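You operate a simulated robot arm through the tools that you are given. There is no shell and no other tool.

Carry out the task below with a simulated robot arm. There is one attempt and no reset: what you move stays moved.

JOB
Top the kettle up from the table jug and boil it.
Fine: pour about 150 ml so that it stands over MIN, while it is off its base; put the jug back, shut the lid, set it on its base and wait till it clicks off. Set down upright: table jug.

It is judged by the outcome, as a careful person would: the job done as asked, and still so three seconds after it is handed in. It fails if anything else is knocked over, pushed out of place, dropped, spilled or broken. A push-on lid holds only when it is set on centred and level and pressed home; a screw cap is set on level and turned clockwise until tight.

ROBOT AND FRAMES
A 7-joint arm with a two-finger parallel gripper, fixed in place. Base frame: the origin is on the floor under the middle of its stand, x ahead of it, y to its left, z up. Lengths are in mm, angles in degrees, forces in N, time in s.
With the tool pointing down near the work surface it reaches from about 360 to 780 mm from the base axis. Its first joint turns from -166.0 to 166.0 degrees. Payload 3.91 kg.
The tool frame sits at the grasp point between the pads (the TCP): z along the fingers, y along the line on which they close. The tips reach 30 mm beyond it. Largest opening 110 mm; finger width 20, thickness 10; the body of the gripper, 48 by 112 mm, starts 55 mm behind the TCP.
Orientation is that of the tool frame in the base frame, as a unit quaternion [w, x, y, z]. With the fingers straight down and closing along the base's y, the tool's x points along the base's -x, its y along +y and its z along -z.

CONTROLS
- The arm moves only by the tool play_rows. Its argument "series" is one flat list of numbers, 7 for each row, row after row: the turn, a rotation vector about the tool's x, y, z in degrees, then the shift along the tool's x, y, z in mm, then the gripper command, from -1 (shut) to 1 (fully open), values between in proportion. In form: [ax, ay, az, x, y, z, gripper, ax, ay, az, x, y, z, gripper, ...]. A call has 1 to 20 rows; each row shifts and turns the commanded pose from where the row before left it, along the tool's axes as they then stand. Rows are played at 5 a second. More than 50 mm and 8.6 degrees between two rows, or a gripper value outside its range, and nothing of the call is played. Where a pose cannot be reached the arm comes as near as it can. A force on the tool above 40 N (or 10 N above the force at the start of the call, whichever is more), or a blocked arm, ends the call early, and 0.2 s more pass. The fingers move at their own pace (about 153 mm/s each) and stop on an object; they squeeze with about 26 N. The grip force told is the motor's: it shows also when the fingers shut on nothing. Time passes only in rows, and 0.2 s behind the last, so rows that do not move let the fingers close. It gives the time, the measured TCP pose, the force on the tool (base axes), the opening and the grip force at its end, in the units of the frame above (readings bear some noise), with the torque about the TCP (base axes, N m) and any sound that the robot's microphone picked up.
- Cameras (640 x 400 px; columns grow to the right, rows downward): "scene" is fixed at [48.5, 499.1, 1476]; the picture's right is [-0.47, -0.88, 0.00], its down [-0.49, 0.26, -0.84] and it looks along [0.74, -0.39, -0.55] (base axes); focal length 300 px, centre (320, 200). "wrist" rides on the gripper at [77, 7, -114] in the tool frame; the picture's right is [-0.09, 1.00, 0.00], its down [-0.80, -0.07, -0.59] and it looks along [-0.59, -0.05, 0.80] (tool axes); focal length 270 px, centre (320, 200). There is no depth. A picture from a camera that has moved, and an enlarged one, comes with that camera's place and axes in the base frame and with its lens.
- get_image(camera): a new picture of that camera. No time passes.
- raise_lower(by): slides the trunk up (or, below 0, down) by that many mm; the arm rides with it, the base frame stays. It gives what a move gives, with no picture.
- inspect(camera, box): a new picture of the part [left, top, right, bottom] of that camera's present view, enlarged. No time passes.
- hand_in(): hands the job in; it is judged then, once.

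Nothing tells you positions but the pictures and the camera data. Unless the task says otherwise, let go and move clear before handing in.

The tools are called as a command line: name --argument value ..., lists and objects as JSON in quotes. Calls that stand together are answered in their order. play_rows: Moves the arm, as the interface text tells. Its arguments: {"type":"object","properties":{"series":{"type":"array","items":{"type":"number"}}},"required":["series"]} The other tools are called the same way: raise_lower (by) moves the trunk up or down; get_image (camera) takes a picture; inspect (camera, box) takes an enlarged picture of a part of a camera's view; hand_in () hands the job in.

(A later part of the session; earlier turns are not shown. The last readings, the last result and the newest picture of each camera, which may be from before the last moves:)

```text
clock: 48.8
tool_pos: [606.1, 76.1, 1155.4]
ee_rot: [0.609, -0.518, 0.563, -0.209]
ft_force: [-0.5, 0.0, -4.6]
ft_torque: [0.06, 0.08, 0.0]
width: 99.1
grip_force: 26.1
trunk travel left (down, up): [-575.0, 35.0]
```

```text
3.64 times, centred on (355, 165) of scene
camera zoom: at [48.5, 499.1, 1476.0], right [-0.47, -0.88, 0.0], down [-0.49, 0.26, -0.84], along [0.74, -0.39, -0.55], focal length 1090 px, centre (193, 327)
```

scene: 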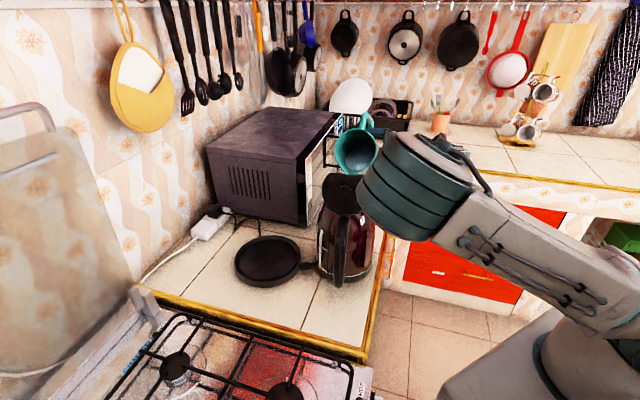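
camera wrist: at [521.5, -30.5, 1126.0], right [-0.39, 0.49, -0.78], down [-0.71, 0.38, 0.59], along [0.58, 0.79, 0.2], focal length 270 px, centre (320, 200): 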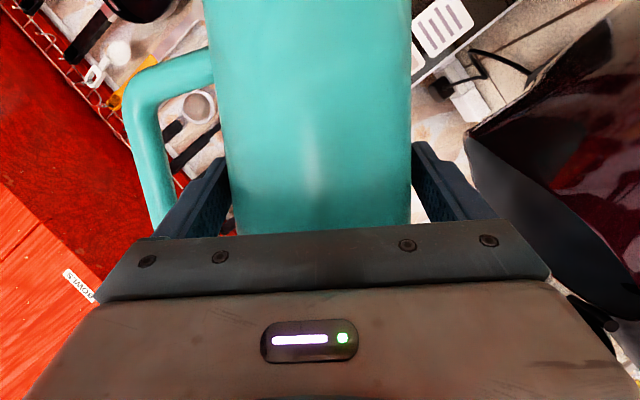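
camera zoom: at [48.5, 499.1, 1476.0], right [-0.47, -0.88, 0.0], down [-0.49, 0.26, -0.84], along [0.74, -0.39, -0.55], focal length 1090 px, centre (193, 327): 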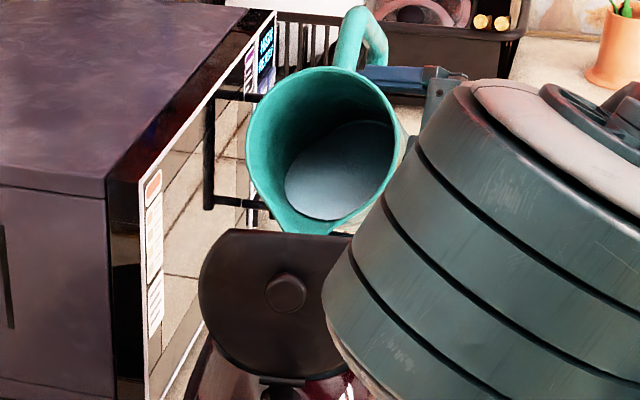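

play_rows --series '[1.374, 0, -3.756, -3.89, -4.6, -1.43, -1, 0, 0, 0, 0, 0, 0, -1, 0, 0, 0, 0, 0, 0, -1]'

inspect --camera "scene" --box '[300, 100, 440, 240]'

get_image --camera "wrist"

```text
clock: 49.6
tool_pos: [604.7, 77.9, 1161.9]
ee_rot: [0.608, -0.53, 0.543, -0.234]
ft_force: [0.2, 0.3, -5.0]
ft_torque: [0.05, 0.12, -0.01]
width: 99.2
grip_force: 26.1
trunk travel left (down, up): [-575.0, 35.0]
```

```text
2.86 times, centred on (370, 170) of scene
camera zoom: at [48.5, 499.1, 1476.0], right [-0.47, -0.88, 0.0], down [-0.49, 0.26, -0.84], along [0.74, -0.39, -0.55], focal length 857 px, centre (177, 286)
```

zoom: 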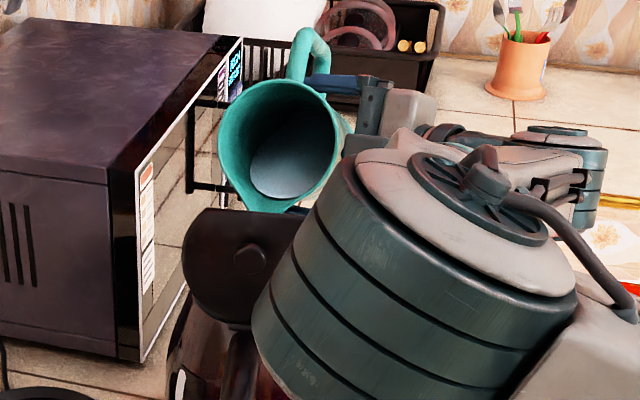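

```text
taken
camera wrist: at [522.3, -31.5, 1141.5], right [-0.32, 0.4, -0.86], down [-0.76, 0.43, 0.48], along [0.57, 0.81, 0.17], focal length 270 px, centre (320, 200)
```

wrist: 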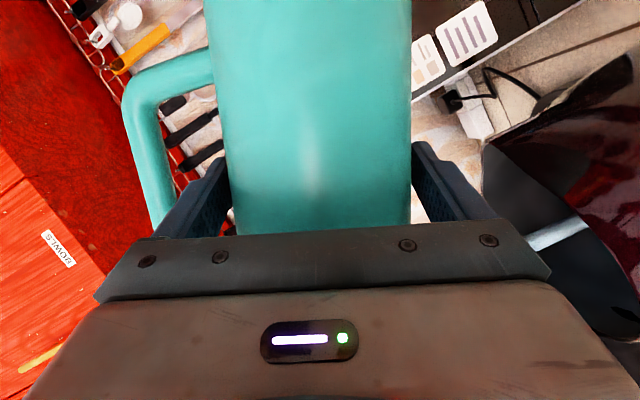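

A stream is flowing into the kettle mouth in the wrist view. I'll zoom in to verify it lands inside.

inspect --camera "wrist" --box '[440, 90, 640, 350]'

inspect --camera "scene" --box '[330, 110, 400, 190]'

```text
1.54 times, centred on (540, 220) of wrist
camera zoom: at [522.3, -31.5, 1141.5], right [-0.32, 0.4, -0.86], down [-0.76, 0.43, 0.48], along [0.57, 0.81, 0.17], focal length 416 px, centre (-18, 169)
```

zoom: 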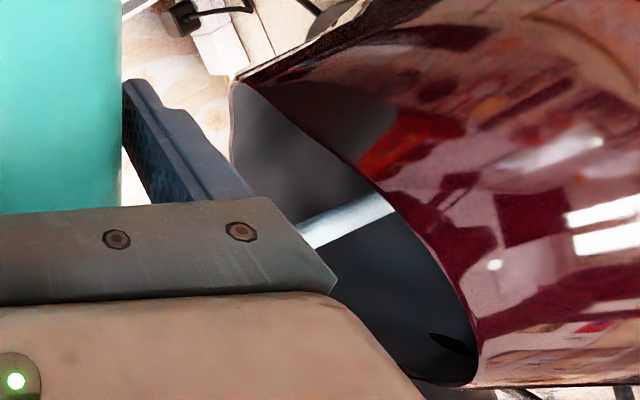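

```text
5.00 times, centred on (365, 150) of scene
camera zoom: at [48.5, 499.1, 1476.0], right [-0.47, -0.88, 0.0], down [-0.49, 0.26, -0.84], along [0.74, -0.39, -0.55], focal length 1499 px, centre (95, 450)
```

zoom: 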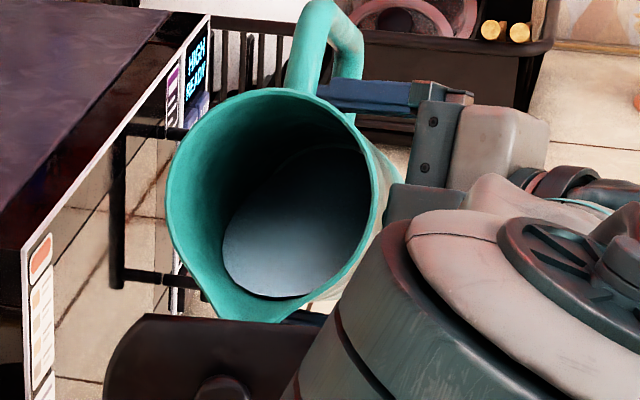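

The stream goes squarely into the mouth. I'll hold this angle briefly and track the jug's weight.

play_rows --series '[0, 0, 0, 0, 0, 0, -1, 0, 0, 0, 0, 0, 0, -1]'

inspect --camera "wrist" --box '[440, 90, 640, 350]'

inspect --camera "scene" --box '[330, 110, 400, 190]'

```text
clock: 50.2
tool_pos: [604.9, 77.4, 1162.1]
ee_rot: [0.608, -0.53, 0.542, -0.235]
ft_force: [0.4, 0.5, -3.9]
ft_torque: [0.02, 0.08, 0.03]
width: 99.3
grip_force: 26.3
trunk travel left (down, up): [-575.0, 35.0]
```

```text
1.54 times, centred on (540, 220) of wrist
camera zoom: at [522.3, -31.4, 1141.5], right [-0.32, 0.4, -0.86], down [-0.76, 0.43, 0.48], along [0.57, 0.81, 0.17], focal length 416 px, centre (-18, 169)
```

zoom: 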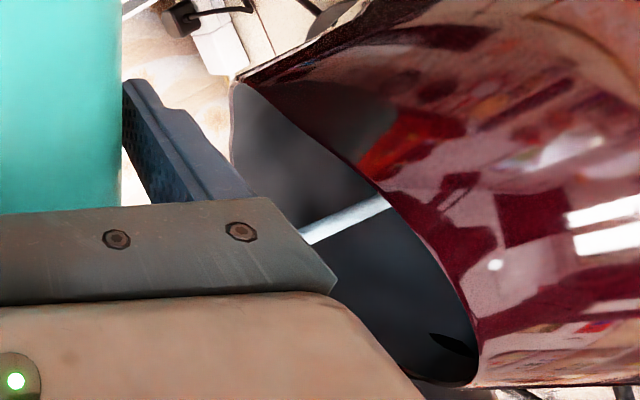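

```text
5.00 times, centred on (365, 150) of scene
camera zoom: at [48.5, 499.1, 1476.0], right [-0.47, -0.88, 0.0], down [-0.49, 0.26, -0.84], along [0.74, -0.39, -0.55], focal length 1499 px, centre (95, 450)
```

zoom: 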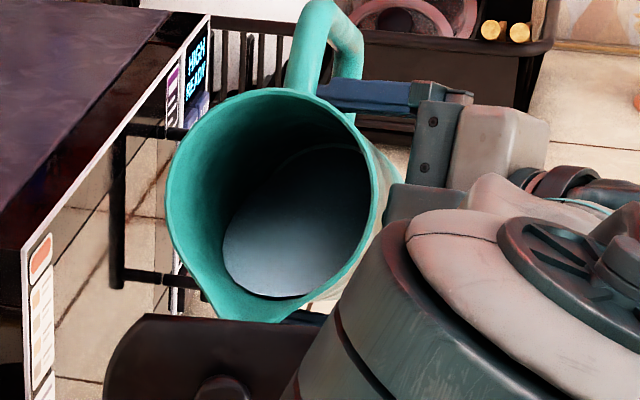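

The stream is thinning. I'll hold until it settles and take more weight readings.

play_rows --series '[0, 0, 0, 0, 0, 0, -1, 0, 0, 0, 0, 0, 0, -1, 0, 0, 0, 0, 0, 0, -1]'

play_rows --series '[0, 0, 0, 0, 0, 0, -1]'

play_rows --series '[0, 0, 0, 0, 0, 0, -1]'

play_rows --series '[0, 0, 0, 0, 0, 0, -1]'

inspect --camera "wrist" --box '[440, 90, 640, 350]'

inspect --camera "scene" --box '[330, 110, 400, 190]'

```text
clock: 51.0
tool_pos: [604.7, 78.1, 1161.2]
ee_rot: [0.608, -0.53, 0.542, -0.235]
ft_force: [0.6, 0.7, -3.6]
ft_torque: [0.05, 0.08, -0.01]
width: 99.5
grip_force: 26.1
trunk travel left (down, up): [-575.0, 35.0]
```

```text
clock: 51.4
tool_pos: [605.0, 78.3, 1161.2]
ee_rot: [0.608, -0.53, 0.543, -0.234]
ft_force: [-0.4, -0.7, -4.6]
ft_torque: [0.04, 0.1, 0.01]
width: 99.2
grip_force: 25.6
trunk travel left (down, up): [-575.0, 35.0]
```

```text
clock: 51.8
tool_pos: [605.2, 77.3, 1162.0]
ee_rot: [0.608, -0.53, 0.542, -0.234]
ft_force: [0.0, 0.7, -3.5]
ft_torque: [0.06, 0.08, -0.01]
width: 99.4
grip_force: 26.2
trunk travel left (down, up): [-575.0, 35.0]
```

```text
clock: 52.2
tool_pos: [604.5, 78.6, 1161.0]
ee_rot: [0.608, -0.53, 0.543, -0.234]
ft_force: [0.7, -0.3, -4.1]
ft_torque: [0.03, 0.08, -0.01]
width: 99.0
grip_force: 26.0
trunk travel left (down, up): [-575.0, 35.0]
```

```text
1.54 times, centred on (540, 220) of wrist
camera zoom: at [522.3, -31.4, 1141.5], right [-0.32, 0.4, -0.86], down [-0.76, 0.43, 0.48], along [0.57, 0.81, 0.17], focal length 416 px, centre (-18, 169)
```

zoom: 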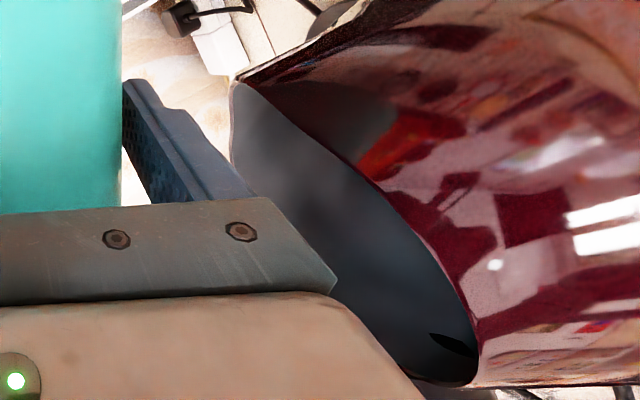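

```text
5.00 times, centred on (365, 150) of scene
camera zoom: at [48.5, 499.1, 1476.0], right [-0.47, -0.88, 0.0], down [-0.49, 0.26, -0.84], along [0.74, -0.39, -0.55], focal length 1499 px, centre (95, 450)
```

zoom: 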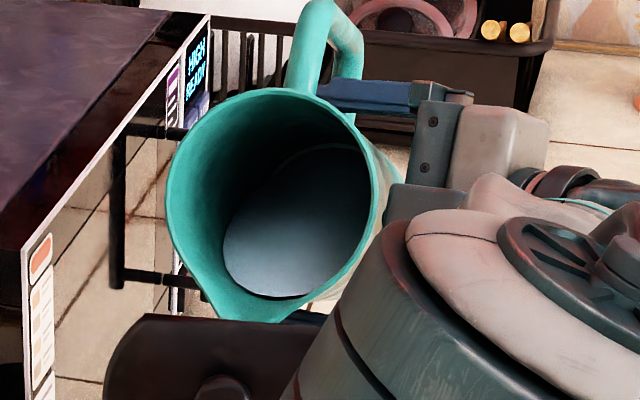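

Flow stopped at 64° with roughly 60 ml poured. I'll tilt another 3° for the next portion and let it settle.

play_rows --series '[1.03, 0, -2.817, -2.89, -3.48, -1.05, -1, 0, 0, 0, 0, 0, 0, -1, 0, 0, 0, 0, 0, 0, -1]'

inspect --camera "wrist" --box '[440, 90, 640, 350]'

get_image --camera "scene"

```text
clock: 53.0
tool_pos: [604.3, 77.8, 1166.0]
ee_rot: [0.606, -0.538, 0.527, -0.254]
ft_force: [-0.5, -0.5, -3.8]
ft_torque: [0.01, 0.1, 0.0]
width: 99.1
grip_force: 26.4
trunk travel left (down, up): [-575.0, 35.0]
```

```text
1.54 times, centred on (540, 220) of wrist
camera zoom: at [522.5, -31.3, 1147.9], right [-0.28, 0.37, -0.88], down [-0.78, 0.45, 0.44], along [0.56, 0.81, 0.16], focal length 416 px, centre (-18, 169)
```

zoom: 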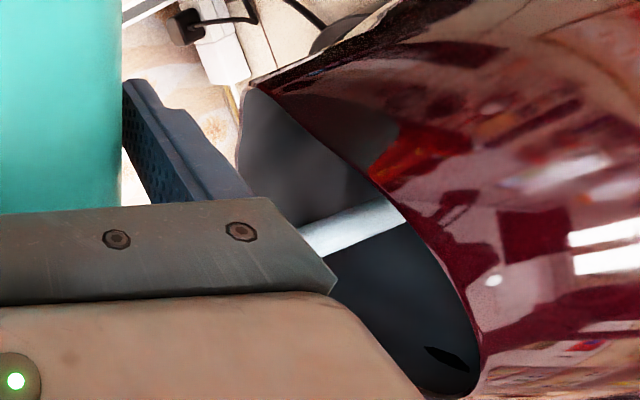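

```text
taken
```

scene: 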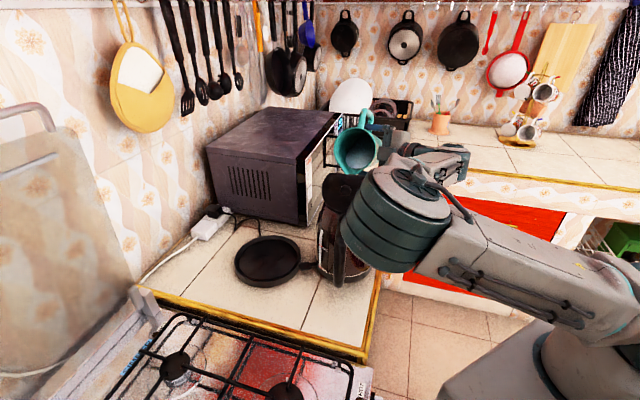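

Flowing into the mouth again. I'll wait for it to settle and weigh repeatedly.

play_rows --series '[0, 0, 0, 0, 0, 0, -1, 0, 0, 0, 0, 0, 0, -1, 0, 0, 0, 0, 0, 0, -1, 0, 0, 0, 0, 0, 0, -1, 0, 0, 0, 0, 0, 0, -1, 0, 0, 0, 0, 0, 0, -1]'

play_rows --series '[0, 0, 0, 0, 0, 0, -1]'

play_rows --series '[0, 0, 0, 0, 0, 0, -1]'

play_rows --series '[0, 0, 0, 0, 0, 0, -1]'

play_rows --series '[0, 0, 0, 0, 0, 0, -1]'

play_rows --series '[0, 0, 0, 0, 0, 0, -1]'

inspect --camera "wrist" --box '[440, 90, 640, 350]'

inspect --camera "scene" --box '[330, 110, 400, 190]'

```text
clock: 54.4
tool_pos: [605.0, 79.5, 1167.4]
ee_rot: [0.607, -0.537, 0.527, -0.255]
ft_force: [-0.1, -0.5, -3.1]
ft_torque: [0.02, 0.06, 0.0]
width: 98.7
grip_force: 25.9
trunk travel left (down, up): [-575.0, 35.0]
```

```text
clock: 54.8
tool_pos: [604.4, 78.9, 1166.7]
ee_rot: [0.606, -0.539, 0.527, -0.254]
ft_force: [-0.1, 0.0, -3.5]
ft_torque: [0.03, 0.07, -0.01]
width: 99.0
grip_force: 25.8
trunk travel left (down, up): [-575.0, 35.0]
```

```text
clock: 55.2
tool_pos: [604.6, 78.8, 1166.3]
ee_rot: [0.607, -0.538, 0.527, -0.254]
ft_force: [0.3, 0.7, -3.0]
ft_torque: [0.0, 0.11, 0.02]
width: 99.0
grip_force: 26.0
trunk travel left (down, up): [-575.0, 35.0]
```

```text
clock: 55.6
tool_pos: [604.6, 79.2, 1166.6]
ee_rot: [0.607, -0.538, 0.527, -0.254]
ft_force: [0.5, -0.6, -3.0]
ft_torque: [0.04, 0.04, 0.02]
width: 98.9
grip_force: 25.9
trunk travel left (down, up): [-575.0, 35.0]
```

```text
clock: 56.0
tool_pos: [605.5, 77.9, 1166.6]
ee_rot: [0.607, -0.538, 0.528, -0.254]
ft_force: [0.5, -0.6, -3.4]
ft_torque: [0.03, 0.1, 0.01]
width: 99.2
grip_force: 25.4
trunk travel left (down, up): [-575.0, 35.0]
```

```text
clock: 56.4
tool_pos: [604.1, 78.7, 1167.3]
ee_rot: [0.607, -0.538, 0.527, -0.254]
ft_force: [-0.3, -0.3, -3.7]
ft_torque: [0.04, 0.06, 0.03]
width: 98.9
grip_force: 26.1
trunk travel left (down, up): [-575.0, 35.0]
```

```text
1.54 times, centred on (540, 220) of wrist
camera zoom: at [522.5, -31.3, 1147.9], right [-0.29, 0.37, -0.88], down [-0.78, 0.45, 0.44], along [0.56, 0.81, 0.16], focal length 416 px, centre (-18, 169)
```

zoom: 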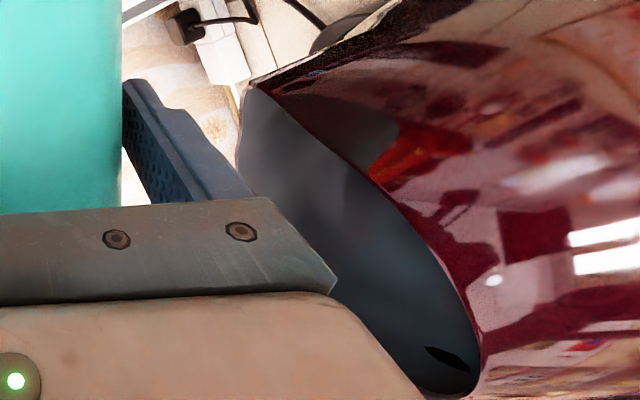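

```text
5.00 times, centred on (365, 150) of scene
camera zoom: at [48.5, 499.1, 1476.0], right [-0.47, -0.88, 0.0], down [-0.49, 0.26, -0.84], along [0.74, -0.39, -0.55], focal length 1499 px, centre (95, 450)
```

zoom: 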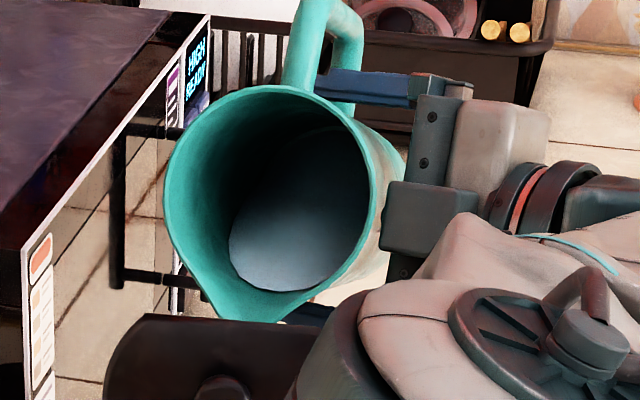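

About 125–130 ml has been poured by weight. One more degree should bring it to about 150 ml.

play_rows --series '[0.344, 0, -0.939, -0.95, -1.18, -0.35, -1, 0, 0, 0, 0, 0, 0, -1, 0, 0, 0, 0, 0, 0, -1, 0, 0, 0, 0, 0, 0, -1, 0, 0, 0, 0, 0, 0, -1, 0, 0, 0, 0, 0, 0, -1, 0, 0, 0, 0, 0, 0, -1]'

play_rows --series '[0, 0, 0, 0, 0, 0, -1]'

play_rows --series '[0, 0, 0, 0, 0, 0, -1]'

play_rows --series '[0, 0, 0, 0, 0, 0, -1]'

play_rows --series '[0, 0, 0, 0, 0, 0, -1]'

play_rows --series '[0, 0, 0, 0, 0, 0, -1]'

inspect --camera "wrist" --box '[440, 90, 640, 350]'

get_image --camera "scene"

```text
clock: 58.0
tool_pos: [604.3, 79.3, 1168.2]
ee_rot: [0.606, -0.54, 0.523, -0.26]
ft_force: [-1.0, -0.4, -2.8]
ft_torque: [0.02, 0.08, 0.02]
width: 99.3
grip_force: 26.2
trunk travel left (down, up): [-575.0, 35.0]
```

```text
clock: 58.4
tool_pos: [604.3, 78.6, 1169.1]
ee_rot: [0.606, -0.54, 0.522, -0.261]
ft_force: [0.5, 0.2, -3.3]
ft_torque: [0.06, 0.06, 0.01]
width: 98.9
grip_force: 25.7
trunk travel left (down, up): [-575.0, 35.0]
```

```text
clock: 58.8
tool_pos: [604.9, 78.6, 1169.2]
ee_rot: [0.606, -0.541, 0.521, -0.26]
ft_force: [0.3, 0.1, -2.7]
ft_torque: [0.05, 0.06, 0.01]
width: 99.1
grip_force: 25.8
trunk travel left (down, up): [-575.0, 35.0]
```

```text
clock: 59.2
tool_pos: [603.3, 78.5, 1168.4]
ee_rot: [0.607, -0.54, 0.522, -0.261]
ft_force: [-0.2, 0.3, -1.7]
ft_torque: [0.01, 0.05, 0.0]
width: 99.0
grip_force: 25.7
trunk travel left (down, up): [-575.0, 35.0]
```

```text
clock: 59.6
tool_pos: [604.6, 78.0, 1169.4]
ee_rot: [0.606, -0.54, 0.523, -0.261]
ft_force: [1.8, 0.0, -2.9]
ft_torque: [0.04, 0.07, -0.05]
width: 98.9
grip_force: 26.3
trunk travel left (down, up): [-575.0, 35.0]
```

```text
clock: 60.0
tool_pos: [604.8, 79.1, 1169.2]
ee_rot: [0.607, -0.54, 0.522, -0.26]
ft_force: [-1.5, 0.5, -3.1]
ft_torque: [0.03, 0.06, 0.01]
width: 99.0
grip_force: 25.8
trunk travel left (down, up): [-575.0, 35.0]
```

```text
1.54 times, centred on (540, 220) of wrist
camera zoom: at [522.5, -31.9, 1149.9], right [-0.27, 0.36, -0.89], down [-0.78, 0.46, 0.42], along [0.56, 0.81, 0.15], focal length 416 px, centre (-18, 169)
```

zoom: 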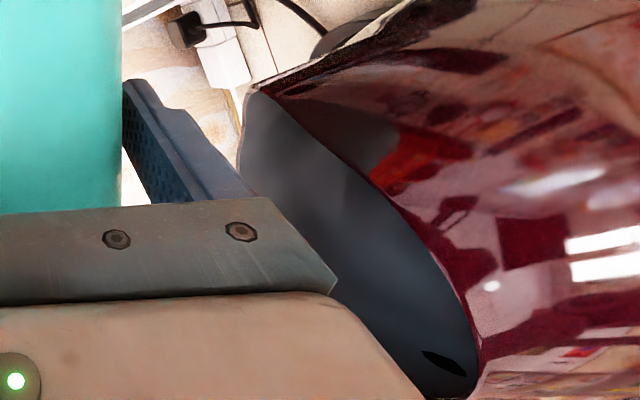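

```text
taken
```

scene: 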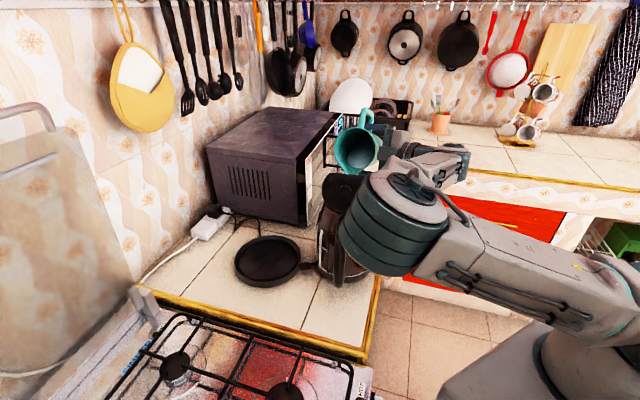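

By weight about 150–160 ml has gone in and the flow has stopped. I'll tilt the jug back about the lip so any drip falls in the kettle, and then move it away.

play_rows --series '[-1.374, 0, 3.756, 3.57, 4.88, 1.33, -1, -1.374, 0, 3.756, 3.57, 4.88, 1.33, -1, -1.374, 0, 3.756, 3.57, 4.88, 1.33, -1, -1.374, 0, 3.756, 3.57, 4.88, 1.33, -1, -1.374, 0, 3.756, 3.57, 4.88, 1.33, -1, 0, 0, 0, 0, 0, 0, -1]'

get_image --camera "scene"

get_image --camera "wrist"

```text
clock: 61.4
tool_pos: [606.9, 75.9, 1136.9]
ee_rot: [0.607, -0.483, 0.618, -0.126]
ft_force: [-0.3, -1.1, -4.2]
ft_torque: [-0.02, 0.1, -0.02]
width: 98.9
grip_force: 26.3
trunk travel left (down, up): [-575.0, 35.0]
```

```text
taken
```

scene: 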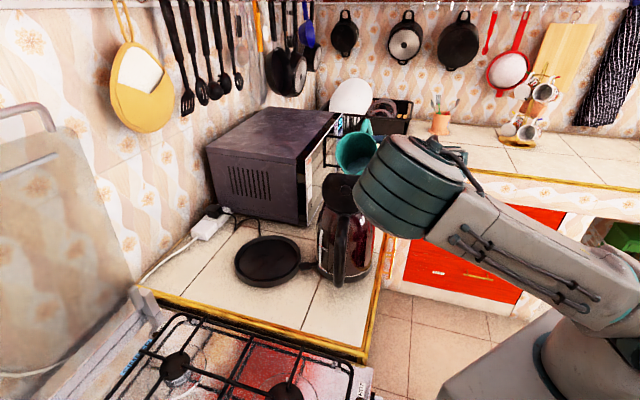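

```text
taken
camera wrist: at [519.4, -28.3, 1110.0], right [-0.46, 0.57, -0.68], down [-0.65, 0.31, 0.69], along [0.6, 0.76, 0.23], focal length 270 px, centre (320, 200)
```

wrist: 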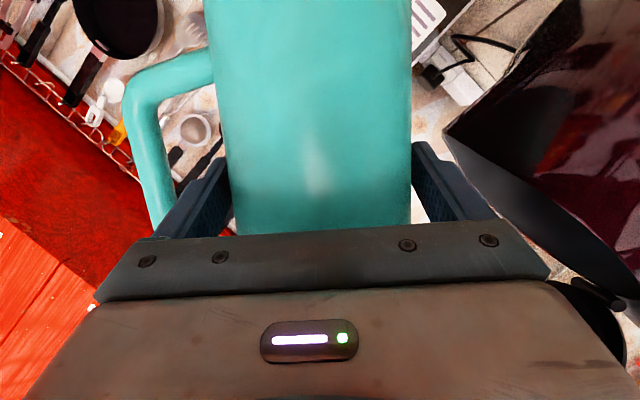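

Now I'll carry the jug back along the same path to above its place and bring it upright.

play_rows --series '[0, 0, 0, 12.2, -12.7, 7.65, -1, 0, 0, 0, 12.2, -12.7, 7.65, -1, 0, 0, 0, 13.6, -12.7, 7.7, -1, 0, 0, 0, 13.6, -12.7, 7.7, -1, 0, 0, 0, 13.6, -12.7, 7.7, -1, 0, 0, 0, 13.6, -12.7, 7.7, -1, -2.05, 0, 5.64, 0, 0, 0, -1, -2.05, 0, 5.64, 0, 0, 0, -1, -2.05, 0, 5.64, 0, 0, 0, -1, -2.05, 0, 5.64, 0, 0, 0, -1, -2.05, 0, 5.64, 0, 0, 0, -1, -2.05, 0, 5.64, 0, 0, 0, -1, -2.05, 0, 5.64, 0, 0, 0, -1, -2.05, 0, 5.64, 0, 0, 0, -1, 0, 0, 0, 0, 0, 0, -1]'

get_image --camera "scene"

get_image --camera "wrist"

```text
clock: 64.6
tool_pos: [696.4, -1.9, 1135.0]
ee_rot: [0.537, -0.289, 0.766, 0.203]
ft_force: [-0.5, 0.5, -3.6]
ft_torque: [0.0, 0.03, 0.02]
width: 99.0
grip_force: 26.0
trunk travel left (down, up): [-575.0, 35.0]
```

```text
taken
```

scene: 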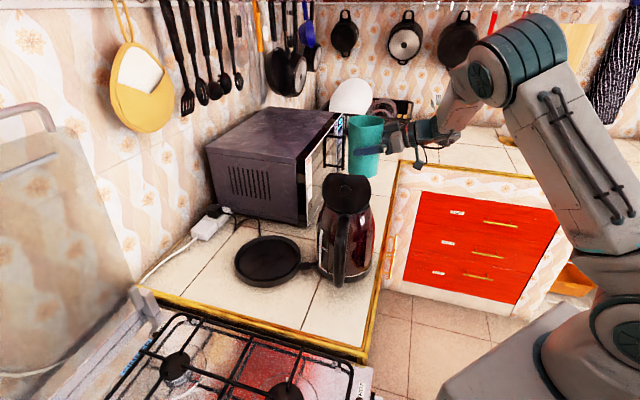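

```text
taken
camera wrist: at [591.9, -85.9, 1101.6], right [-0.64, 0.77, 0.08], down [-0.17, -0.24, 0.96], along [0.75, 0.59, 0.28], focal length 270 px, centre (320, 200)
```

wrist: 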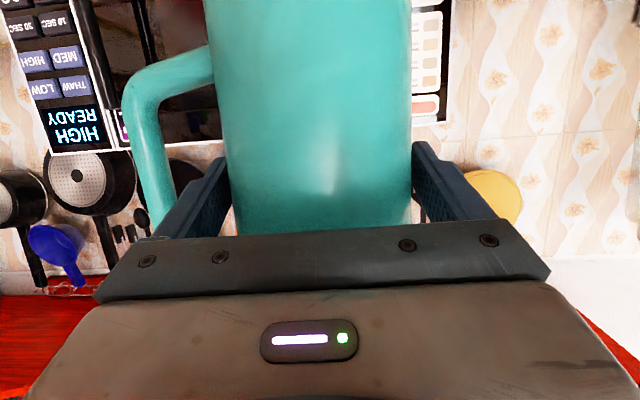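

The jug is upright above its spot. I'll check the kettle's gauge before setting the jug down, in case it needs more.

inspect --camera "scene" --box '[305, 225, 355, 295]'

play_rows --series '[0, 0, 0, 0, 0, 0, -1]'

play_rows --series '[0, 0, 0, 0, 0, 0, -1]'

play_rows --series '[0, 0, 0, 0, 0, 0, -1]'

play_rows --series '[0, 0, 0, 0, 0, 0, -1]'

```text
5.71 times, centred on (330, 260) of scene
camera zoom: at [48.5, 499.1, 1476.0], right [-0.47, -0.88, 0.0], down [-0.49, 0.26, -0.84], along [0.74, -0.39, -0.55], focal length 1713 px, centre (263, -143)
```

zoom: 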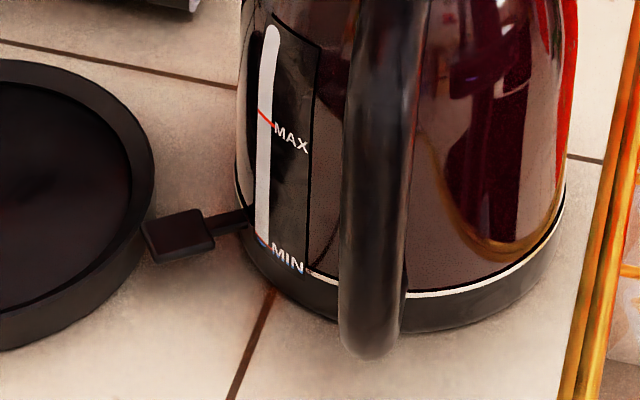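

```text
clock: 65.0
tool_pos: [698.0, -2.1, 1133.1]
ee_rot: [0.537, -0.289, 0.766, 0.202]
ft_force: [0.0, 0.6, -4.1]
ft_torque: [0.0, 0.06, 0.0]
width: 99.0
grip_force: 25.5
trunk travel left (down, up): [-575.0, 35.0]
```

```text
clock: 65.4
tool_pos: [696.7, -2.7, 1134.7]
ee_rot: [0.537, -0.289, 0.767, 0.202]
ft_force: [-0.1, 0.4, -2.7]
ft_torque: [-0.04, 0.04, 0.01]
width: 99.0
grip_force: 26.3
trunk travel left (down, up): [-575.0, 35.0]
```

```text
clock: 65.8
tool_pos: [696.6, -1.8, 1134.5]
ee_rot: [0.537, -0.289, 0.767, 0.202]
ft_force: [0.1, 0.1, -2.9]
ft_torque: [0.02, 0.06, -0.04]
width: 99.0
grip_force: 25.6
trunk travel left (down, up): [-575.0, 35.0]
```

```text
clock: 66.2
tool_pos: [696.2, -2.4, 1135.0]
ee_rot: [0.536, -0.29, 0.766, 0.203]
ft_force: [0.5, -0.2, -3.0]
ft_torque: [0.0, 0.04, 0.02]
width: 99.3
grip_force: 25.6
trunk travel left (down, up): [-575.0, 35.0]
```

inspect --camera "scene" --box '[318, 255, 338, 277]'

inspect --camera "scene" --box '[315, 225, 345, 280]'

```text
16.00 times, centred on (328, 266) of scene
camera zoom: at [48.5, 499.1, 1476.0], right [-0.47, -0.88, 0.0], down [-0.49, 0.26, -0.84], along [0.74, -0.39, -0.55], focal length 4797 px, centre (192, -856)
```

zoom: 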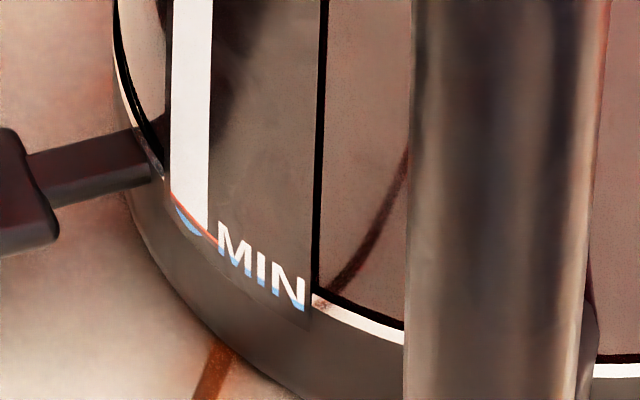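

```text
7.27 times, centred on (330, 252) of scene
camera zoom: at [48.5, 499.1, 1476.0], right [-0.47, -0.88, 0.0], down [-0.49, 0.26, -0.84], along [0.74, -0.39, -0.55], focal length 2180 px, centre (247, -182)
```

zoom: 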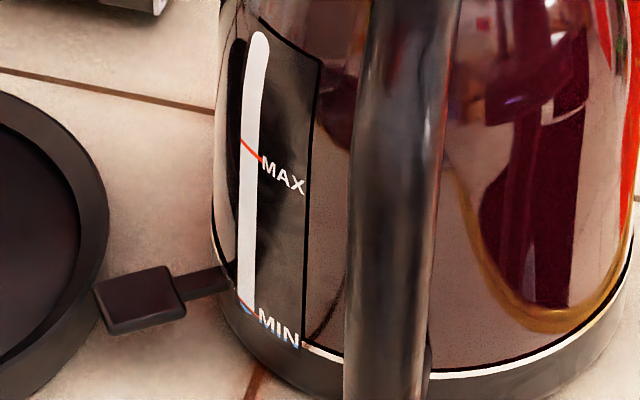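

The gauge shows the blue water level just under the MIN line, so slightly more is needed to stand over it. I'll return to the pouring position and add a little, watching the gauge.

play_rows --series '[2.05, 0, -5.64, 0, 0, 0, -1, 2.05, 0, -5.64, 0, 0, 0, -1, 2.05, 0, -5.64, 0, 0, 0, -1, 2.05, 0, -5.64, 0, 0, 0, -1, 2.05, 0, -5.64, 0, 0, 0, -1, 2.05, 0, -5.64, 0, 0, 0, -1, 2.05, 0, -5.64, 0, 0, 0, -1, 2.05, 0, -5.64, 0, 0, 0, -1, 0, 0, 0, -13.6, 12.7, -7.7, -1, 0, 0, 0, -13.6, 12.7, -7.7, -1, 0, 0, 0, -13.6, 12.7, -7.7, -1, 0, 0, 0, -13.6, 12.7, -7.7, -1, 0, 0, 0, -12.2, 12.7, -7.65, -1, 0, 0, 0, -12.2, 12.7, -7.65, -1, 0, 0, 0, 0, 0, 0, -1]'

get_image --camera "scene"

get_image --camera "wrist"

```text
clock: 69.4
tool_pos: [606.3, 75.9, 1137.2]
ee_rot: [0.608, -0.482, 0.618, -0.127]
ft_force: [-0.3, -0.1, -4.2]
ft_torque: [0.03, 0.09, 0.01]
width: 99.1
grip_force: 25.9
trunk travel left (down, up): [-575.0, 35.0]
```

```text
taken
```

scene: 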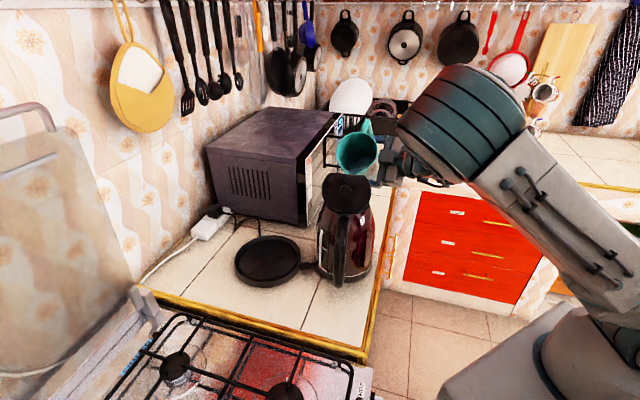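

```text
taken
camera wrist: at [518.4, -28.6, 1110.1], right [-0.46, 0.57, -0.69], down [-0.65, 0.31, 0.69], along [0.6, 0.76, 0.23], focal length 270 px, centre (320, 200)
```

wrist: 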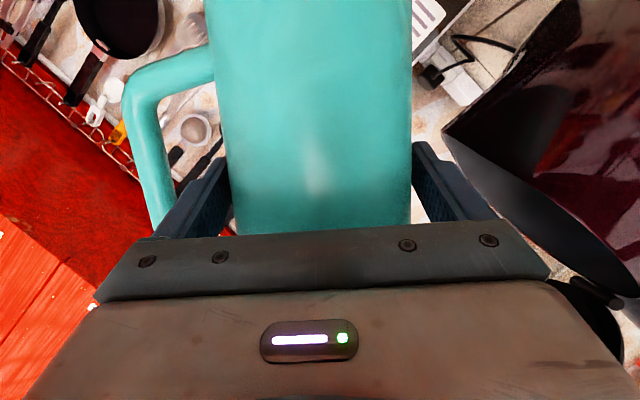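

The same pre-pour pose is reached. I'll tilt back to 68° about the lip and check the gauge there before adding more.

play_rows --series '[1.374, 0, -3.756, -3.89, -4.6, -1.43, -1, 1.374, 0, -3.756, -3.89, -4.6, -1.43, -1, 1.374, 0, -3.756, -3.89, -4.6, -1.43, -1, 1.374, 0, -3.756, -3.89, -4.6, -1.43, -1, 1.374, 0, -3.756, -3.89, -4.6, -1.43, -1, 0.344, 0, -0.939, -0.95, -1.18, -0.35, -1, 0, 0, 0, 0, 0, 0, -1, 0, 0, 0, 0, 0, 0, -1]'

inspect --camera "scene" --box '[318, 255, 338, 277]'

inspect --camera "wrist" --box '[440, 90, 640, 350]'

get_image --camera "scene"

```text
clock: 71.2
tool_pos: [602.0, 80.0, 1169.5]
ee_rot: [0.606, -0.543, 0.516, -0.267]
ft_force: [0.1, -0.4, -3.3]
ft_torque: [0.04, 0.09, -0.01]
width: 99.2
grip_force: 26.0
trunk travel left (down, up): [-575.0, 35.0]
```

```text
16.00 times, centred on (328, 266) of scene
camera zoom: at [48.5, 499.1, 1476.0], right [-0.47, -0.88, 0.0], down [-0.49, 0.26, -0.84], along [0.74, -0.39, -0.55], focal length 4797 px, centre (192, -856)
```

zoom: 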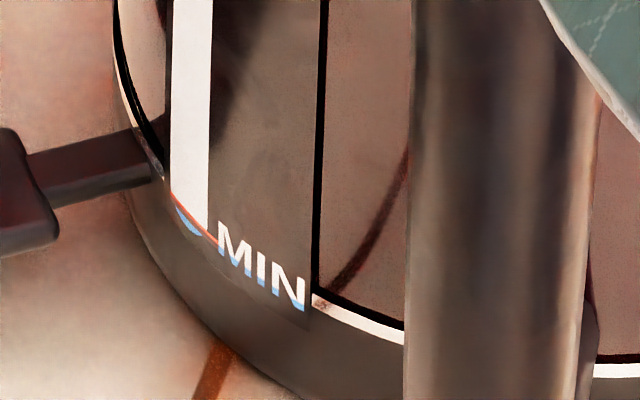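

```text
1.54 times, centred on (540, 220) of wrist
camera zoom: at [521.4, -31.2, 1150.9], right [-0.26, 0.35, -0.9], down [-0.79, 0.46, 0.41], along [0.56, 0.82, 0.15], focal length 416 px, centre (-18, 169)
```

zoom: 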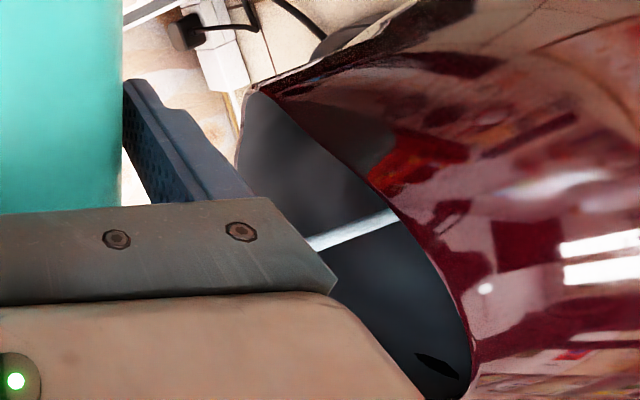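

```text
taken
```

scene: 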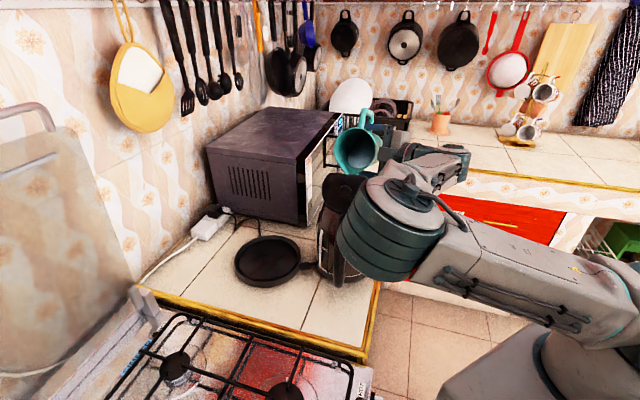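

A thin stream is flowing in. I'll let it settle and re-read the gauge.

play_rows --series '[0, 0, 0, 0, 0, 0, -1, 0, 0, 0, 0, 0, 0, -1, 0, 0, 0, 0, 0, 0, -1, 0, 0, 0, 0, 0, 0, -1, 0, 0, 0, 0, 0, 0, -1, 0, 0, 0, 0, 0, 0, -1]'

inspect --camera "scene" --box '[318, 255, 338, 277]'

inspect --camera "wrist" --box '[440, 90, 640, 350]'

```text
clock: 72.6
tool_pos: [603.2, 79.7, 1169.4]
ee_rot: [0.606, -0.542, 0.516, -0.267]
ft_force: [-0.4, 0.3, -4.0]
ft_torque: [0.02, 0.1, 0.0]
width: 99.2
grip_force: 25.5
trunk travel left (down, up): [-575.0, 35.0]
```

```text
16.00 times, centred on (328, 266) of scene
camera zoom: at [48.5, 499.1, 1476.0], right [-0.47, -0.88, 0.0], down [-0.49, 0.26, -0.84], along [0.74, -0.39, -0.55], focal length 4797 px, centre (192, -856)
```

zoom: 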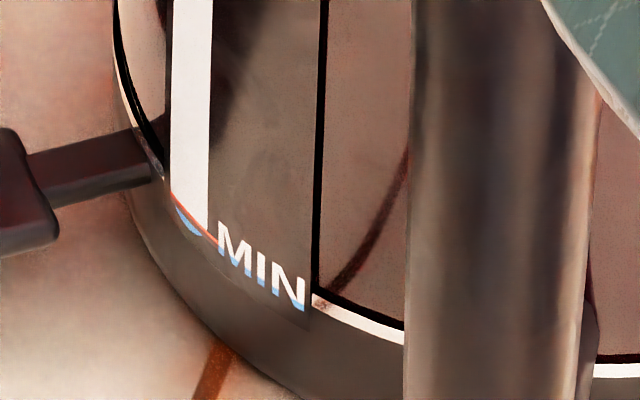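

```text
1.54 times, centred on (540, 220) of wrist
camera zoom: at [521.4, -31.2, 1150.8], right [-0.26, 0.35, -0.9], down [-0.79, 0.46, 0.41], along [0.56, 0.82, 0.15], focal length 416 px, centre (-18, 169)
```

zoom: 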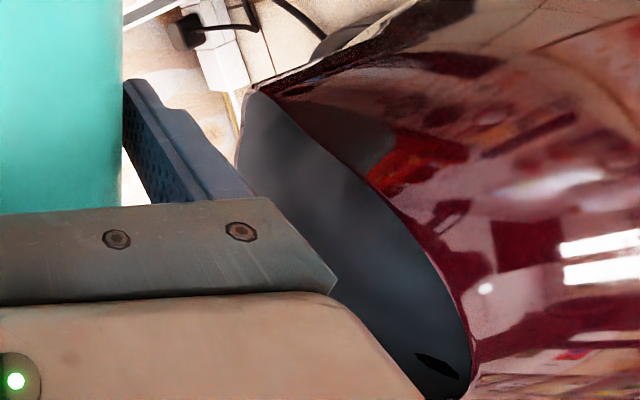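

inspect --camera "scene" --box '[321, 263, 331, 270]'

```text
16.00 times, centred on (326, 266) of scene
camera zoom: at [48.5, 499.1, 1476.0], right [-0.47, -0.88, 0.0], down [-0.49, 0.26, -0.84], along [0.74, -0.39, -0.55], focal length 4797 px, centre (224, -864)
```

zoom: 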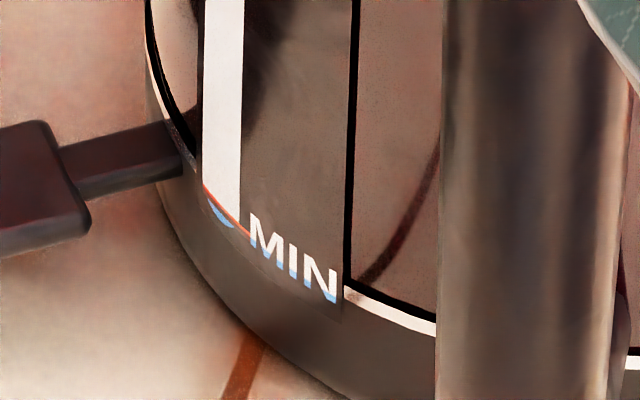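

play_rows --series '[0, 0, 0, 0, 0, 0, -1]'

play_rows --series '[0, 0, 0, 0, 0, 0, -1]'

play_rows --series '[0, 0, 0, 0, 0, 0, -1]'

play_rows --series '[0, 0, 0, 0, 0, 0, -1]'

play_rows --series '[0, 0, 0, 0, 0, 0, -1]'

play_rows --series '[0, 0, 0, 0, 0, 0, -1]'

inspect --camera "scene" --box '[318, 255, 338, 277]'

```text
clock: 73.0
tool_pos: [603.3, 80.3, 1170.1]
ee_rot: [0.606, -0.542, 0.517, -0.267]
ft_force: [-0.1, -0.2, -3.2]
ft_torque: [0.06, 0.02, -0.01]
width: 99.2
grip_force: 26.1
trunk travel left (down, up): [-575.0, 35.0]
```

```text
clock: 73.4
tool_pos: [603.4, 80.3, 1168.9]
ee_rot: [0.606, -0.542, 0.517, -0.267]
ft_force: [-0.6, 0.1, -2.6]
ft_torque: [0.04, 0.09, -0.01]
width: 99.1
grip_force: 26.2
trunk travel left (down, up): [-575.0, 35.0]
```

```text
clock: 73.8
tool_pos: [604.2, 79.3, 1169.0]
ee_rot: [0.606, -0.543, 0.517, -0.267]
ft_force: [0.3, 0.3, -3.0]
ft_torque: [0.07, 0.06, -0.01]
width: 99.2
grip_force: 25.8
trunk travel left (down, up): [-575.0, 35.0]
```

```text
clock: 74.2
tool_pos: [603.3, 79.0, 1168.5]
ee_rot: [0.607, -0.542, 0.516, -0.267]
ft_force: [0.0, -0.5, -3.1]
ft_torque: [0.01, 0.07, 0.01]
width: 99.3
grip_force: 26.1
trunk travel left (down, up): [-575.0, 35.0]
```

```text
clock: 74.6
tool_pos: [603.2, 79.3, 1169.3]
ee_rot: [0.606, -0.542, 0.517, -0.267]
ft_force: [-0.2, 0.0, -2.3]
ft_torque: [0.03, 0.03, -0.02]
width: 99.3
grip_force: 25.5
trunk travel left (down, up): [-575.0, 35.0]
```

```text
clock: 75.0
tool_pos: [603.0, 80.2, 1169.3]
ee_rot: [0.606, -0.542, 0.517, -0.267]
ft_force: [-1.1, -0.7, -2.8]
ft_torque: [0.03, 0.07, 0.01]
width: 99.3
grip_force: 25.7
trunk travel left (down, up): [-575.0, 35.0]
```

```text
16.00 times, centred on (328, 266) of scene
camera zoom: at [48.5, 499.1, 1476.0], right [-0.47, -0.88, 0.0], down [-0.49, 0.26, -0.84], along [0.74, -0.39, -0.55], focal length 4797 px, centre (192, -856)
```

zoom: 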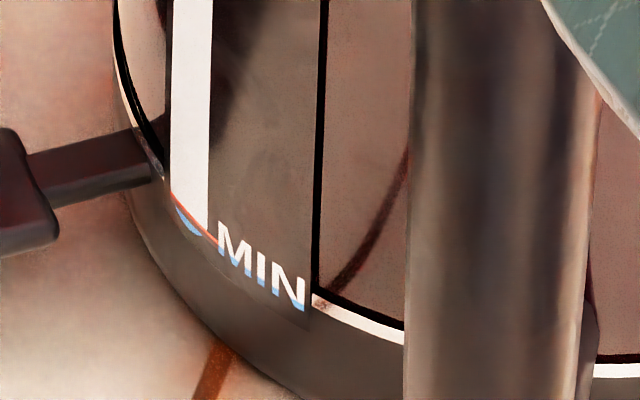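

By weight I'm near 160 ml, but the gauge's blue still sits at or just under the MIN line. I'll add about 20 ml more and see whether the level visibly moves.

play_rows --series '[0.344, 0, -0.939, -0.95, -1.18, -0.35, -1, 0, 0, 0, 0, 0, 0, -1, 0, 0, 0, 0, 0, 0, -1, 0, 0, 0, 0, 0, 0, -1, 0, 0, 0, 0, 0, 0, -1, 0, 0, 0, 0, 0, 0, -1, 0, 0, 0, 0, 0, 0, -1, 0, 0, 0, 0, 0, 0, -1, 0, 0, 0, 0, 0, 0, -1]'

inspect --camera "scene" --box '[321, 263, 331, 270]'

inspect --camera "wrist" --box '[440, 90, 640, 350]'

```text
clock: 77.0
tool_pos: [602.6, 80.0, 1170.3]
ee_rot: [0.606, -0.544, 0.512, -0.274]
ft_force: [-0.3, 0.0, -3.1]
ft_torque: [0.03, 0.04, -0.03]
width: 99.1
grip_force: 25.8
trunk travel left (down, up): [-575.0, 35.0]
```

```text
16.00 times, centred on (326, 266) of scene
camera zoom: at [48.5, 499.1, 1476.0], right [-0.47, -0.88, 0.0], down [-0.49, 0.26, -0.84], along [0.74, -0.39, -0.55], focal length 4797 px, centre (224, -864)
```

zoom: 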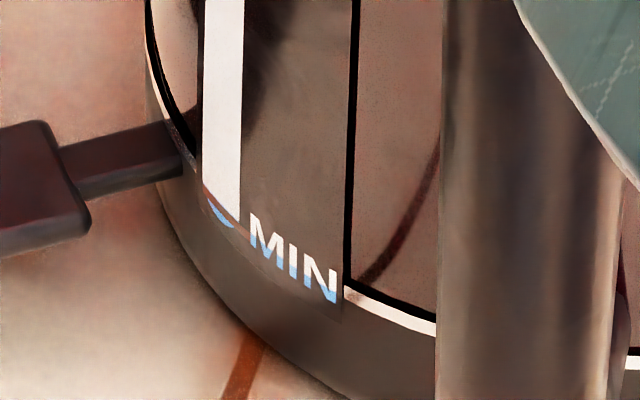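

```text
1.54 times, centred on (540, 220) of wrist
camera zoom: at [521.4, -31.1, 1153.1], right [-0.25, 0.33, -0.91], down [-0.79, 0.47, 0.39], along [0.56, 0.82, 0.14], focal length 416 px, centre (-18, 169)
```

zoom: 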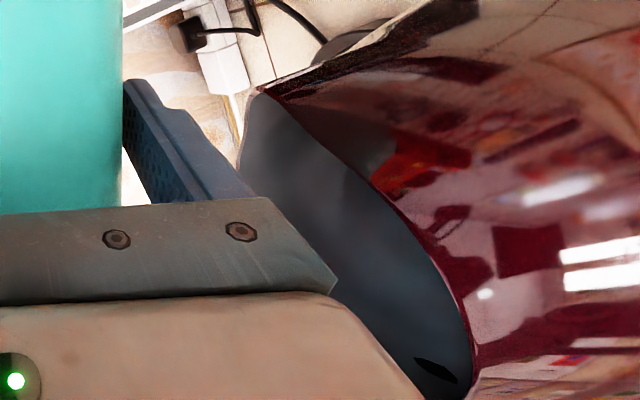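

The blue level has now risen to cover the MIN line. I'll take several weight readings to judge the total before deciding on any final drop.

play_rows --series '[0, 0, 0, 0, 0, 0, -1]'

play_rows --series '[0, 0, 0, 0, 0, 0, -1]'

play_rows --series '[0, 0, 0, 0, 0, 0, -1]'

play_rows --series '[0, 0, 0, 0, 0, 0, -1]'

play_rows --series '[0, 0, 0, 0, 0, 0, -1]'

play_rows --series '[0, 0, 0, 0, 0, 0, -1]'

play_rows --series '[0, 0, 0, 0, 0, 0, -1]'

play_rows --series '[0, 0, 0, 0, 0, 0, -1]'

inspect --camera "scene" --box '[318, 255, 338, 277]'

inspect --camera "scene" --box '[335, 110, 400, 190]'

```text
clock: 77.4
tool_pos: [602.9, 80.4, 1169.5]
ee_rot: [0.606, -0.545, 0.511, -0.274]
ft_force: [0.5, 0.1, -3.4]
ft_torque: [0.01, 0.07, -0.02]
width: 99.0
grip_force: 26.2
trunk travel left (down, up): [-575.0, 35.0]
```

```text
clock: 77.8
tool_pos: [602.5, 79.8, 1171.0]
ee_rot: [0.605, -0.545, 0.512, -0.274]
ft_force: [-0.2, -0.1, -3.7]
ft_torque: [0.05, 0.08, 0.01]
width: 99.3
grip_force: 25.6
trunk travel left (down, up): [-575.0, 35.0]
```

```text
clock: 78.2
tool_pos: [602.4, 80.5, 1170.9]
ee_rot: [0.605, -0.546, 0.511, -0.274]
ft_force: [0.3, 1.3, -3.1]
ft_torque: [0.06, 0.07, 0.0]
width: 99.0
grip_force: 26.0
trunk travel left (down, up): [-575.0, 35.0]
```

```text
clock: 78.6
tool_pos: [603.5, 79.1, 1169.9]
ee_rot: [0.605, -0.544, 0.512, -0.274]
ft_force: [0.0, 0.3, -3.0]
ft_torque: [0.03, 0.06, 0.0]
width: 98.9
grip_force: 25.8
trunk travel left (down, up): [-575.0, 35.0]
```

```text
clock: 79.0
tool_pos: [602.4, 79.9, 1171.0]
ee_rot: [0.605, -0.545, 0.511, -0.274]
ft_force: [-0.3, -0.3, -3.2]
ft_torque: [0.03, 0.06, 0.01]
width: 99.1
grip_force: 25.6
trunk travel left (down, up): [-575.0, 35.0]
```

```text
clock: 79.4
tool_pos: [602.7, 79.6, 1170.8]
ee_rot: [0.606, -0.546, 0.511, -0.273]
ft_force: [-0.3, -0.5, -1.8]
ft_torque: [0.04, 0.04, 0.03]
width: 98.9
grip_force: 25.9
trunk travel left (down, up): [-575.0, 35.0]
```

```text
clock: 79.8
tool_pos: [602.4, 80.1, 1169.9]
ee_rot: [0.605, -0.545, 0.512, -0.273]
ft_force: [0.4, 0.6, -2.9]
ft_torque: [0.05, 0.06, -0.02]
width: 98.9
grip_force: 26.2
trunk travel left (down, up): [-575.0, 35.0]
```

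```text
clock: 80.2
tool_pos: [603.5, 79.6, 1170.4]
ee_rot: [0.605, -0.545, 0.512, -0.274]
ft_force: [0.2, -0.2, -3.6]
ft_torque: [0.03, 0.07, -0.01]
width: 99.1
grip_force: 26.1
trunk travel left (down, up): [-575.0, 35.0]
```

```text
16.00 times, centred on (328, 266) of scene
camera zoom: at [48.5, 499.1, 1476.0], right [-0.47, -0.88, 0.0], down [-0.49, 0.26, -0.84], along [0.74, -0.39, -0.55], focal length 4797 px, centre (192, -856)
```

zoom: 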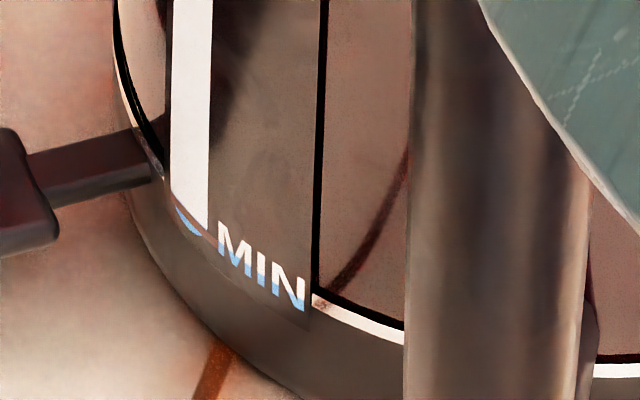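

```text
5.00 times, centred on (368, 150) of scene
camera zoom: at [48.5, 499.1, 1476.0], right [-0.47, -0.88, 0.0], down [-0.49, 0.26, -0.84], along [0.74, -0.39, -0.55], focal length 1499 px, centre (82, 450)
```

zoom: 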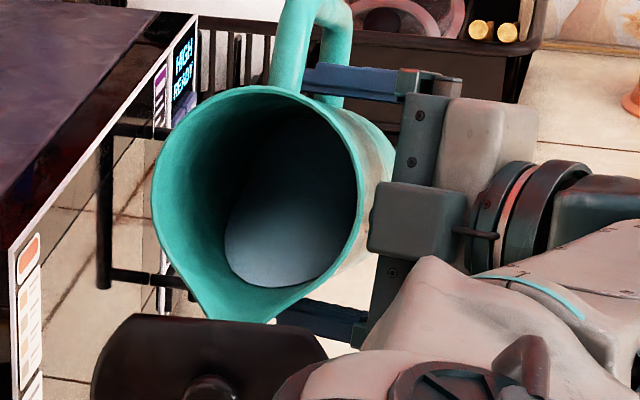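

The MIN line is just covered, and the estimate is roughly 150–170 ml. I'll add one small final portion (~12–15 ml) so the level stands clearly over MIN, then finish.

play_rows --series '[0.24, 0, -0.657, -0.67, -0.82, -0.24, -1, 0, 0, 0, 0, 0, 0, -1, 0, 0, 0, 0, 0, 0, -1, 0, 0, 0, 0, 0, 0, -1, 0, 0, 0, 0, 0, 0, -1, 0, 0, 0, 0, 0, 0, -1, 0, 0, 0, 0, 0, 0, -1, 0, 0, 0, 0, 0, 0, -1]'

inspect --camera "scene" --box '[318, 255, 338, 277]'

```text
clock: 82.0
tool_pos: [602.7, 79.6, 1171.3]
ee_rot: [0.605, -0.547, 0.508, -0.278]
ft_force: [1.1, 0.6, -2.1]
ft_torque: [0.04, 0.07, 0.0]
width: 99.3
grip_force: 25.9
trunk travel left (down, up): [-575.0, 35.0]
```

```text
16.00 times, centred on (328, 266) of scene
camera zoom: at [48.5, 499.1, 1476.0], right [-0.47, -0.88, 0.0], down [-0.49, 0.26, -0.84], along [0.74, -0.39, -0.55], focal length 4797 px, centre (192, -856)
```

zoom: 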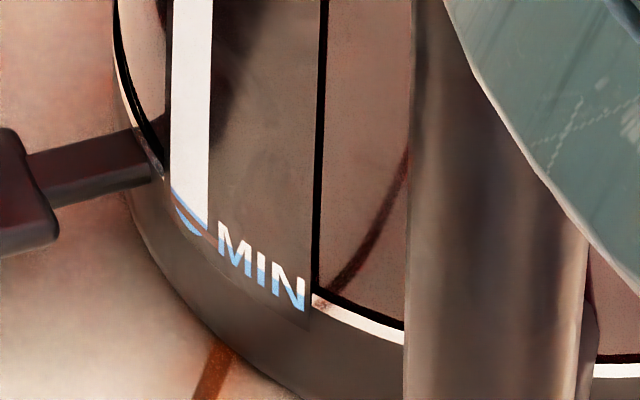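

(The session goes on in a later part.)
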